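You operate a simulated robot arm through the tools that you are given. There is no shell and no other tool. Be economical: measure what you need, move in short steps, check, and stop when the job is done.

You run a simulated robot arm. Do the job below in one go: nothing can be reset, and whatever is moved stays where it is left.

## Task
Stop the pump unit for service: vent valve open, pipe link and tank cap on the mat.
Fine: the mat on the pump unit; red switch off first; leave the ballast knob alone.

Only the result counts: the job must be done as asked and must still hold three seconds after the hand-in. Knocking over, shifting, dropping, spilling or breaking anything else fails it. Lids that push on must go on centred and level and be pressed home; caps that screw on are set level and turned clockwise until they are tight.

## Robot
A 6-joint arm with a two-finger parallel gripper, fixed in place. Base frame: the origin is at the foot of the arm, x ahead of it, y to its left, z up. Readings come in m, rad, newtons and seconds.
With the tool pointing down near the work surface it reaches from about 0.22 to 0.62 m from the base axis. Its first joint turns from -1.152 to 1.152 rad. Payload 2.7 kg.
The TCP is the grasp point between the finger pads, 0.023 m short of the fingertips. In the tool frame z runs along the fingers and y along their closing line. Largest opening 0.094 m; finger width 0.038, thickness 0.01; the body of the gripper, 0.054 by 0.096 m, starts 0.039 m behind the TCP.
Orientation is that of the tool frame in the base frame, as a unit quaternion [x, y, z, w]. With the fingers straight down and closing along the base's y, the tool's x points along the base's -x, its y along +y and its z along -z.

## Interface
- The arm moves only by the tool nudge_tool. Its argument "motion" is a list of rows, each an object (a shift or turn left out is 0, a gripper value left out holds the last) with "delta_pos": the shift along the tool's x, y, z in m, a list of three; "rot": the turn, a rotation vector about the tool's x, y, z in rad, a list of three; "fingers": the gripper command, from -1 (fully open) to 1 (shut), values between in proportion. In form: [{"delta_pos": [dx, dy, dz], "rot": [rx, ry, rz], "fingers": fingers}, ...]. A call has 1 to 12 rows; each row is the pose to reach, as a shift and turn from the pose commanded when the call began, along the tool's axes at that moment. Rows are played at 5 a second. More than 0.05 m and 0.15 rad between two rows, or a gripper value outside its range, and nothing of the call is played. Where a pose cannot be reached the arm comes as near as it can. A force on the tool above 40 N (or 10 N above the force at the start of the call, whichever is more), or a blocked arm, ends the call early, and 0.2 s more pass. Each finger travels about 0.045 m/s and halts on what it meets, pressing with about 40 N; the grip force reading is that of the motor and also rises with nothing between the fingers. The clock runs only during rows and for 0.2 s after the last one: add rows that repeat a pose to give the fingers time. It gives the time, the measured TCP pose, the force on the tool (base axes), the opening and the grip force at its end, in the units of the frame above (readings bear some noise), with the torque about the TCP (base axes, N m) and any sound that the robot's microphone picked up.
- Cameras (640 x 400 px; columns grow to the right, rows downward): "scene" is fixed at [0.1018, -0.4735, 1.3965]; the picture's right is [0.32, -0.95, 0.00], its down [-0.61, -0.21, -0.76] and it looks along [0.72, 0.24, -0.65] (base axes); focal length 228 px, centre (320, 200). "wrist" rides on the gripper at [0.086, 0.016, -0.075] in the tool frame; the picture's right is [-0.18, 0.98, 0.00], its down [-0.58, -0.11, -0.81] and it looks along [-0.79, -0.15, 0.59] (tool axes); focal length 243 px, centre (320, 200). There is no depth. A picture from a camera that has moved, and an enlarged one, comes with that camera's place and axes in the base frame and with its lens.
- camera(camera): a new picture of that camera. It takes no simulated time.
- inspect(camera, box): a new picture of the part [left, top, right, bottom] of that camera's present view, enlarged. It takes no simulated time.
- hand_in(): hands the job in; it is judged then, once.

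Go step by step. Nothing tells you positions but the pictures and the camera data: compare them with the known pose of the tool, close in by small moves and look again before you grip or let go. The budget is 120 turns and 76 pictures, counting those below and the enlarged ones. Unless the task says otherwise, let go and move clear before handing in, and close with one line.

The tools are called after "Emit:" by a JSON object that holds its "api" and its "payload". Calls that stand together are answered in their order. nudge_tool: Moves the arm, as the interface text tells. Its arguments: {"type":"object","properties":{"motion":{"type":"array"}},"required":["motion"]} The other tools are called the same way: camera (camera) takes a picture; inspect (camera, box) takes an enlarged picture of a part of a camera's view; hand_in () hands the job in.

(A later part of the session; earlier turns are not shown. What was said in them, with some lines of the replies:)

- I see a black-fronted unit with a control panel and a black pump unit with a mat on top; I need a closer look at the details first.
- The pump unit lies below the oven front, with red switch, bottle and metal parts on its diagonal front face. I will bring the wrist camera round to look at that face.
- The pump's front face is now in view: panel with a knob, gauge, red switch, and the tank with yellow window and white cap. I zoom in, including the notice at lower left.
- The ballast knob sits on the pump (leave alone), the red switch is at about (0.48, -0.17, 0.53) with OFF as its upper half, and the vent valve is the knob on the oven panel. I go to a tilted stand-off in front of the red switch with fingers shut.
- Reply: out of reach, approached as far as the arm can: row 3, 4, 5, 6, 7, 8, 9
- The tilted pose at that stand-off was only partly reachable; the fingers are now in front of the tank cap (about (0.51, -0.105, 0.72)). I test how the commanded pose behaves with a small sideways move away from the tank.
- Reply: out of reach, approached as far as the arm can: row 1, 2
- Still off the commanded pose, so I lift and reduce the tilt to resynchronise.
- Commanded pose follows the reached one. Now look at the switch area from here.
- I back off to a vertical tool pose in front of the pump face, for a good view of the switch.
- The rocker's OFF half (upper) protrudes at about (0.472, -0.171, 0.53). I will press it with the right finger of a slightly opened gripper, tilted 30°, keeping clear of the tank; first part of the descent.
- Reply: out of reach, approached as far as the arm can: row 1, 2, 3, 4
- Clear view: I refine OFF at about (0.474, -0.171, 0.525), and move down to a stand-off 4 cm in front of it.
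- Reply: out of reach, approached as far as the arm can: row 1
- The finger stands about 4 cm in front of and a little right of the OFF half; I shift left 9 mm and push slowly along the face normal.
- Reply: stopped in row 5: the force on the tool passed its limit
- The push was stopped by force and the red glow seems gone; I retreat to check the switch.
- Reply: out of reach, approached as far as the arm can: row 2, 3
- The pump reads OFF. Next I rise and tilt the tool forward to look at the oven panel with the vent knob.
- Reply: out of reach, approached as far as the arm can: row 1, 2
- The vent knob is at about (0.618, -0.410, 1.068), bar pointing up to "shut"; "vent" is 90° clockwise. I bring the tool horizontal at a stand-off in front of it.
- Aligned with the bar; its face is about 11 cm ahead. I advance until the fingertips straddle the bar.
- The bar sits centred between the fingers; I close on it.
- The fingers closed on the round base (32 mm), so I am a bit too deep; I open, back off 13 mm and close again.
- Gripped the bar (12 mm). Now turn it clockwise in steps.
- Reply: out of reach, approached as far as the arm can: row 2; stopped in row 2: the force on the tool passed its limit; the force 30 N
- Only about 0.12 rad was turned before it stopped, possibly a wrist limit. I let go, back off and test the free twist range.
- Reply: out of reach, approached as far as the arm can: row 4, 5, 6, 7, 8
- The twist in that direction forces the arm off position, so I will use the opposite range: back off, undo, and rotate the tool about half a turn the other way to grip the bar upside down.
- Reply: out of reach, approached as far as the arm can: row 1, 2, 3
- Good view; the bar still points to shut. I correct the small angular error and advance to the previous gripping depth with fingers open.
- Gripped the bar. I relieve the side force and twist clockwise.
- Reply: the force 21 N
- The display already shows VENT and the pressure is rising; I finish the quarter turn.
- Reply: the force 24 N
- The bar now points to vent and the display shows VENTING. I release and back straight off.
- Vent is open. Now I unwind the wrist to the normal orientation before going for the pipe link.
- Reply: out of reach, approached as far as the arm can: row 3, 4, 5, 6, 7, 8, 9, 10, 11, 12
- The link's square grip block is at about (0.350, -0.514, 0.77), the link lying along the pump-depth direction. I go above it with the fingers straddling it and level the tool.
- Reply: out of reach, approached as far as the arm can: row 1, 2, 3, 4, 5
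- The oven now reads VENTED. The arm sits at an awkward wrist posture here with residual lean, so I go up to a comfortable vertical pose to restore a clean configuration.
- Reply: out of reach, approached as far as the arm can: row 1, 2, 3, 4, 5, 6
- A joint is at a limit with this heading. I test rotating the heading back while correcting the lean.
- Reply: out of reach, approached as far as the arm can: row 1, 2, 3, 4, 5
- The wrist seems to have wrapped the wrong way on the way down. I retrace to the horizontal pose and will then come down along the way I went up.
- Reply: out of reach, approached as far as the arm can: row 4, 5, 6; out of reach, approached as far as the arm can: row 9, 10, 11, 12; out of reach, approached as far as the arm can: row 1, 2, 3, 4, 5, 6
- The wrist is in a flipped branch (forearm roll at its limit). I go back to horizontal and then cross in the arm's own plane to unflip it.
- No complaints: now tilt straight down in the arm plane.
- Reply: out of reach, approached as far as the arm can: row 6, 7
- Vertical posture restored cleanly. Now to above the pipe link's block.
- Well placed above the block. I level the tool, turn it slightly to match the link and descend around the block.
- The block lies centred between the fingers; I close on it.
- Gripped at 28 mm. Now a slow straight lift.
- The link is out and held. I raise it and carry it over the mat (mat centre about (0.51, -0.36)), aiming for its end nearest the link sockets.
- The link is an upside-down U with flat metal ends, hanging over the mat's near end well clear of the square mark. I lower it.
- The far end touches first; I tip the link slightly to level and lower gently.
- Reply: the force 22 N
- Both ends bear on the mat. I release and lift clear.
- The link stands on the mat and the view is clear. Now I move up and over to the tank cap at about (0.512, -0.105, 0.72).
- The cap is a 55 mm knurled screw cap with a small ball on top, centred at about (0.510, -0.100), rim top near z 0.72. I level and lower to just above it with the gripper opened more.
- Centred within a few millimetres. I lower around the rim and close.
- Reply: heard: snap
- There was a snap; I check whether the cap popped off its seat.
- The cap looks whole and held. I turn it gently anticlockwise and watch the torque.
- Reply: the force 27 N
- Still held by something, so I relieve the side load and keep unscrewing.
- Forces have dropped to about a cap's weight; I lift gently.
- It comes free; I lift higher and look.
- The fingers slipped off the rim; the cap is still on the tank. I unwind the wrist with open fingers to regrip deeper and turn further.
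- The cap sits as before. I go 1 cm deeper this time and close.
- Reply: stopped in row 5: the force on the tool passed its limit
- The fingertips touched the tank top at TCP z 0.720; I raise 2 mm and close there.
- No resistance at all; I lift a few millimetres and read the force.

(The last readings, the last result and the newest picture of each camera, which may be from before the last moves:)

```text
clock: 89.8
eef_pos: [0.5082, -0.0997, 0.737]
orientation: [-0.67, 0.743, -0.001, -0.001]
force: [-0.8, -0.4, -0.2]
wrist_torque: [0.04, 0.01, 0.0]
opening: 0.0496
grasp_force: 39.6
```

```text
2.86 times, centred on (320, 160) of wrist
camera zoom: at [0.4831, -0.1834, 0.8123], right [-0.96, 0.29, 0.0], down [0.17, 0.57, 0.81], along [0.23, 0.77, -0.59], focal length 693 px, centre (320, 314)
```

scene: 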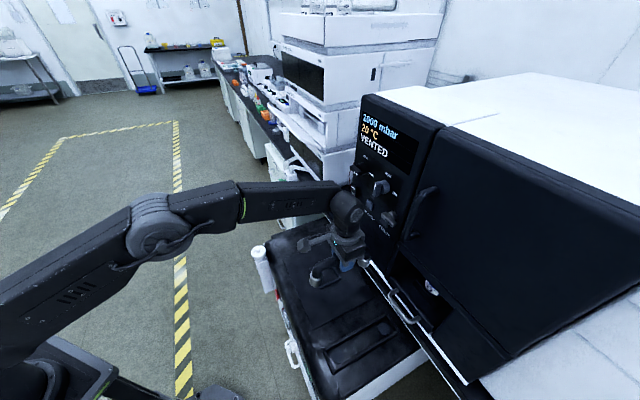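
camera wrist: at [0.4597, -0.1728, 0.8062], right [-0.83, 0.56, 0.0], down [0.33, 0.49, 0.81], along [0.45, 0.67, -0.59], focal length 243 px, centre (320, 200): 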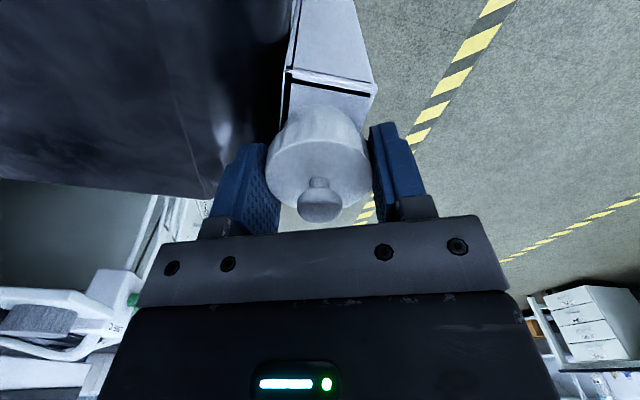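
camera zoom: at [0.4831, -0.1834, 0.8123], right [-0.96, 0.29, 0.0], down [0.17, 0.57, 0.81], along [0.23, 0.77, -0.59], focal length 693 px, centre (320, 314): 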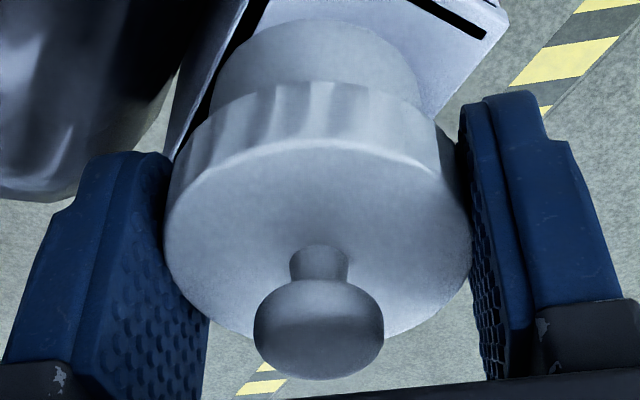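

The cap is rising off its neck. I continue lifting slowly.

Emit:
{"api": "nudge_tool", "payload": {"motion": [{"delta_pos": [0, 0, -0.003]}, {"delta_pos": [0, 0, -0.006]}, {"delta_pos": [0, 0, -0.009]}, {"delta_pos": [0, 0, -0.012]}, {"delta_pos": [0, 0, -0.016]}, {"delta_pos": [0, 0, -0.02]}]}}

Emit:
{"api": "inspect", "payload": {"camera": "scene", "box": [220, 205, 300, 285]}}

```text
clock: 91.2
eef_pos: [0.507, -0.1, 0.7576]
orientation: [-0.669, 0.743, -0.001, 0.0]
force: [0.1, 0.1, -0.4]
wrist_torque: [0.0, 0.03, 0.0]
opening: 0.0496
grasp_force: 40.0
```

```text
5.00 times, centred on (260, 245) of scene
camera zoom: at [0.1018, -0.4735, 1.3965], right [0.32, -0.95, 0.0], down [-0.61, -0.21, -0.76], along [0.72, 0.24, -0.65], focal length 1141 px, centre (620, -25)
```

zoom: 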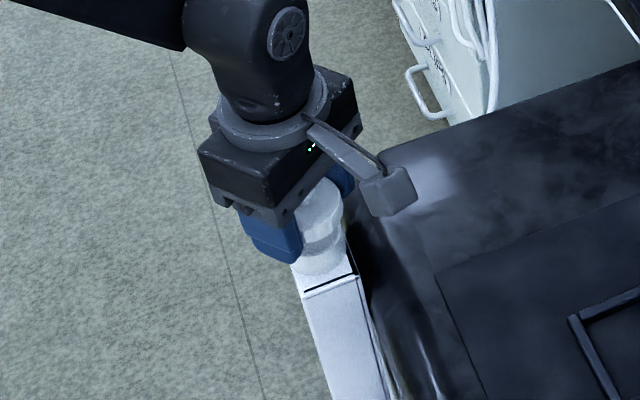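

The cap is off and firmly held. I carry it up and over to a free corner area of the mat at about (0.534, -0.268).

Emit:
{"api": "nudge_tool", "payload": {"motion": [{"delta_pos": [0, 0, -0.02]}, {"delta_pos": [0, 0, -0.045]}, {"delta_pos": [0, 0, -0.075]}, {"delta_pos": [0, 0, -0.1]}, {"delta_pos": [0.025, -0.007, -0.1]}, {"delta_pos": [0.055, -0.015, -0.1]}, {"delta_pos": [0.085, -0.023, -0.1]}, {"delta_pos": [0.115, -0.031, -0.1]}, {"delta_pos": [0.145, -0.039, -0.1]}, {"delta_pos": [0.164, -0.0445, -0.1]}, {"delta_pos": [0.164, -0.0445, -0.08]}]}}

Emit:
{"api": "camera", "payload": {"camera": "wrist"}}

Emit:
{"api": "inspect", "payload": {"camera": "scene", "box": [240, 200, 400, 340]}}

```text
clock: 93.6
eef_pos: [0.5354, -0.2676, 0.8363]
orientation: [-0.669, 0.743, 0.0, -0.001]
force: [0.0, 0.1, 0.2]
wrist_torque: [-0.03, -0.02, 0.0]
opening: 0.0499
grasp_force: 40.2
```

```text
7 pictures are left
camera wrist: at [0.5104, -0.3515, 0.9118], right [-0.96, 0.29, 0.0], down [0.17, 0.57, 0.81], along [0.23, 0.77, -0.59], focal length 243 px, centre (320, 200)
```

wrist: 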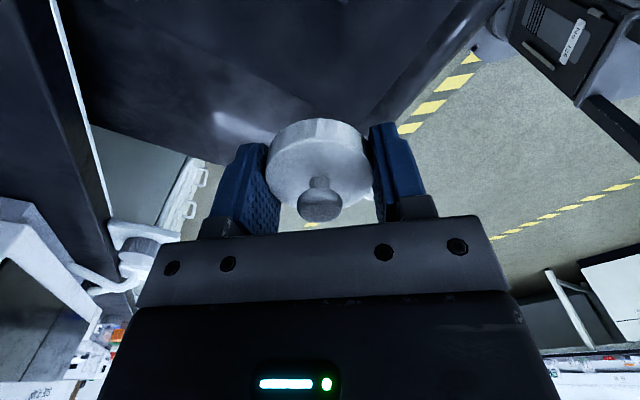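

```text
2.86 times, centred on (320, 270) of scene
camera zoom: at [0.1018, -0.4735, 1.3965], right [0.32, -0.95, 0.0], down [-0.61, -0.21, -0.76], along [0.72, 0.24, -0.65], focal length 652 px, centre (320, 0)
```

zoom: 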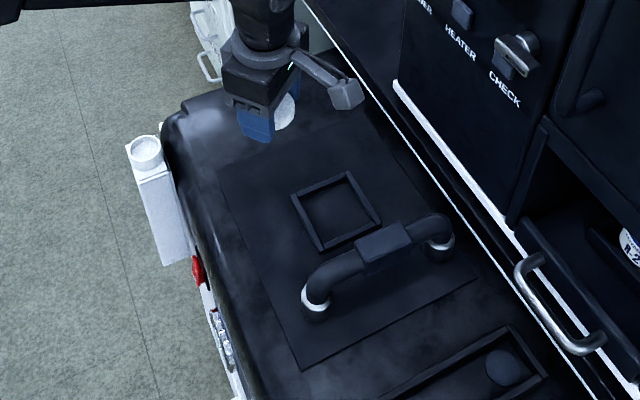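

The tank neck is open and the cap held level. I shift 1 cm so that it clears both the square frame and the mat edge, then lower in steps.

Emit:
{"api": "nudge_tool", "payload": {"motion": [{"delta_pos": [-0.0104, 0.001, 0.0]}, {"delta_pos": [-0.0104, 0.001, 0.04]}, {"delta_pos": [-0.0104, 0.001, 0.075]}, {"delta_pos": [-0.0104, 0.001, 0.095]}, {"delta_pos": [-0.0104, 0.001, 0.105]}, {"delta_pos": [-0.0104, 0.001, 0.11]}]}}

Emit:
{"api": "inspect", "payload": {"camera": "scene", "box": [260, 210, 360, 290]}}

```text
clock: 95.0
eef_pos: [0.5349, -0.2571, 0.7272]
orientation: [-0.669, 0.744, 0.0, -0.001]
force: [0.1, -0.4, -0.1]
wrist_torque: [0.05, -0.04, -0.01]
opening: 0.0496
grasp_force: 40.6
```

```text
5.00 times, centred on (310, 250) of scene
camera zoom: at [0.1018, -0.4735, 1.3965], right [0.32, -0.95, 0.0], down [-0.61, -0.21, -0.76], along [0.72, 0.24, -0.65], focal length 1141 px, centre (370, -50)
```

zoom: 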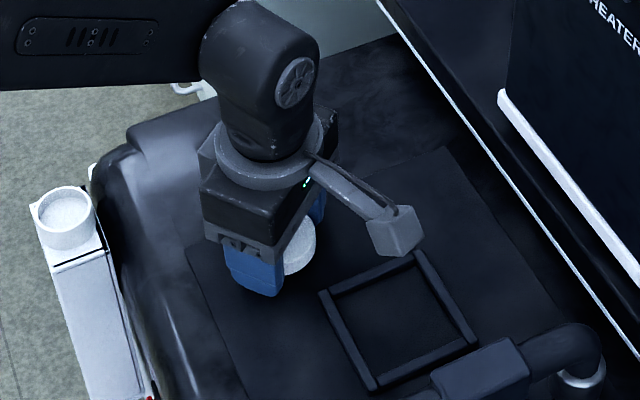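

Placement looks right. Final slow lowering.

Emit:
{"api": "nudge_tool", "payload": {"motion": [{"delta_pos": [0, 0, 0.002]}, {"delta_pos": [0, 0, 0.004]}, {"delta_pos": [0, 0, 0.006]}, {"delta_pos": [0, 0, 0.008]}]}}

```text
clock: 95.8
eef_pos: [0.5367, -0.2601, 0.7256]
orientation: [-0.67, 0.743, -0.001, -0.001]
force: [0.2, 0.0, 1.5]
wrist_torque: [0.02, 0.09, 0.04]
opening: 0.0494
grasp_force: 39.9
stopped in row 3: the force on the tool passed its limit (the readings are from after the stop); the commanded pose is now the measured one
```

Contact reached. I settle it 2 mm down, then open.

Emit:
{"api": "nudge_tool", "payload": {"motion": [{"delta_pos": [0, 0, 0.001]}, {"delta_pos": [0, 0, 0.002]}]}}

```text
clock: 96.4
eef_pos: [0.5363, -0.2588, 0.7257]
orientation: [-0.67, 0.742, -0.002, 0.0]
force: [-8.2, 1.3, 23.0]
wrist_torque: [0.53, 0.8, 0.2]
opening: 0.0496
grasp_force: 39.4
```

Emit:
{"api": "nudge_tool", "payload": {"motion": [{"delta_pos": [0, 0, -0.001]}, {"delta_pos": [0, 0, -0.001], "fingers": 0.0}, {"delta_pos": [0, 0, -0.001], "fingers": -0.4}, {"delta_pos": [0, 0, -0.001], "fingers": -0.6}, {"delta_pos": [0, 0, -0.001], "fingers": -0.6}, {"delta_pos": [0, 0, -0.02], "fingers": -0.6}, {"delta_pos": [0, 0, -0.06], "fingers": -0.6}, {"delta_pos": [0, 0, -0.105], "fingers": -0.6}, {"delta_pos": [0, 0, -0.15], "fingers": -0.6}, {"delta_pos": [0, 0, -0.195], "fingers": -0.6}]}}

Emit:
{"api": "inspect", "payload": {"camera": "scene", "box": [235, 210, 415, 350]}}

```text
clock: 98.6
eef_pos: [0.5342, -0.2587, 0.9174]
orientation: [-0.669, 0.743, -0.001, 0.0]
force: [0.9, 0.8, 0.0]
wrist_torque: [-0.04, 0.06, 0.02]
opening: 0.0752
grasp_force: 0.1
```

```text
2.86 times, centred on (325, 280) of scene
camera zoom: at [0.1018, -0.4735, 1.3965], right [0.32, -0.95, 0.0], down [-0.61, -0.21, -0.76], along [0.72, 0.24, -0.65], focal length 652 px, centre (306, -29)
```

zoom: 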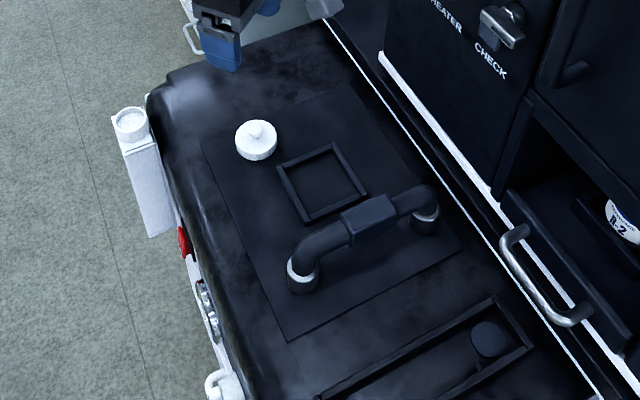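

Cap and link are both on the mat, upright and clear of the edge. One last check of the whole scene.

Emit:
{"api": "camera", "payload": {"camera": "scene"}}

Emit:
{"api": "inspect", "payload": {"camera": "scene", "box": [340, 85, 440, 240]}}

```text
3 pictures are left
```

scene: 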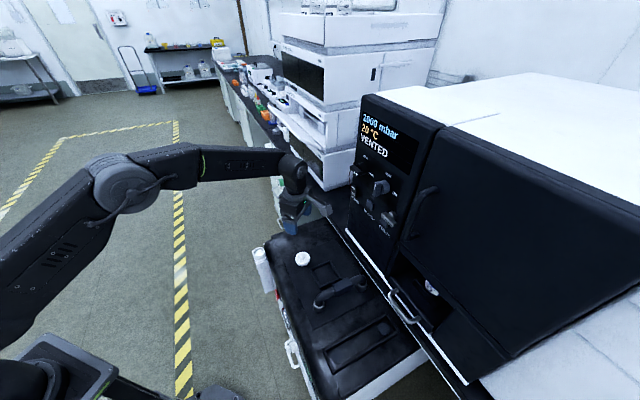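

```text
2.58 times, centred on (390, 162) of scene
camera zoom: at [0.1018, -0.4735, 1.3965], right [0.32, -0.95, 0.0], down [-0.61, -0.21, -0.76], along [0.72, 0.24, -0.65], focal length 589 px, centre (139, 297)
```

zoom: 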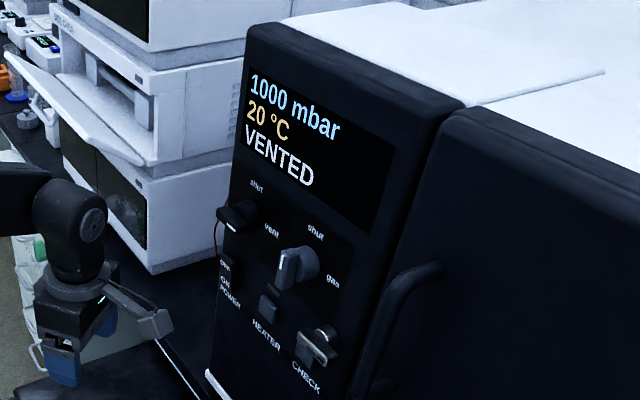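

The oven reads VENTED at 1000 mbar, the other controls look untouched, and the arm is clear, so I hand in.

Emit:
{"api": "hand_in", "payload": {}}

```text
The job is handed in.
```

The job is handed in: I switched the pump off first at the red switch, then opened the vent valve (the oven reads VENTED, 1000 mbar). The pipe link and tank cap are on the mat, and I didn't touch the ballast knob. I heard one snap as the gripper first closed on the cap, but the cap looked whole afterwards.
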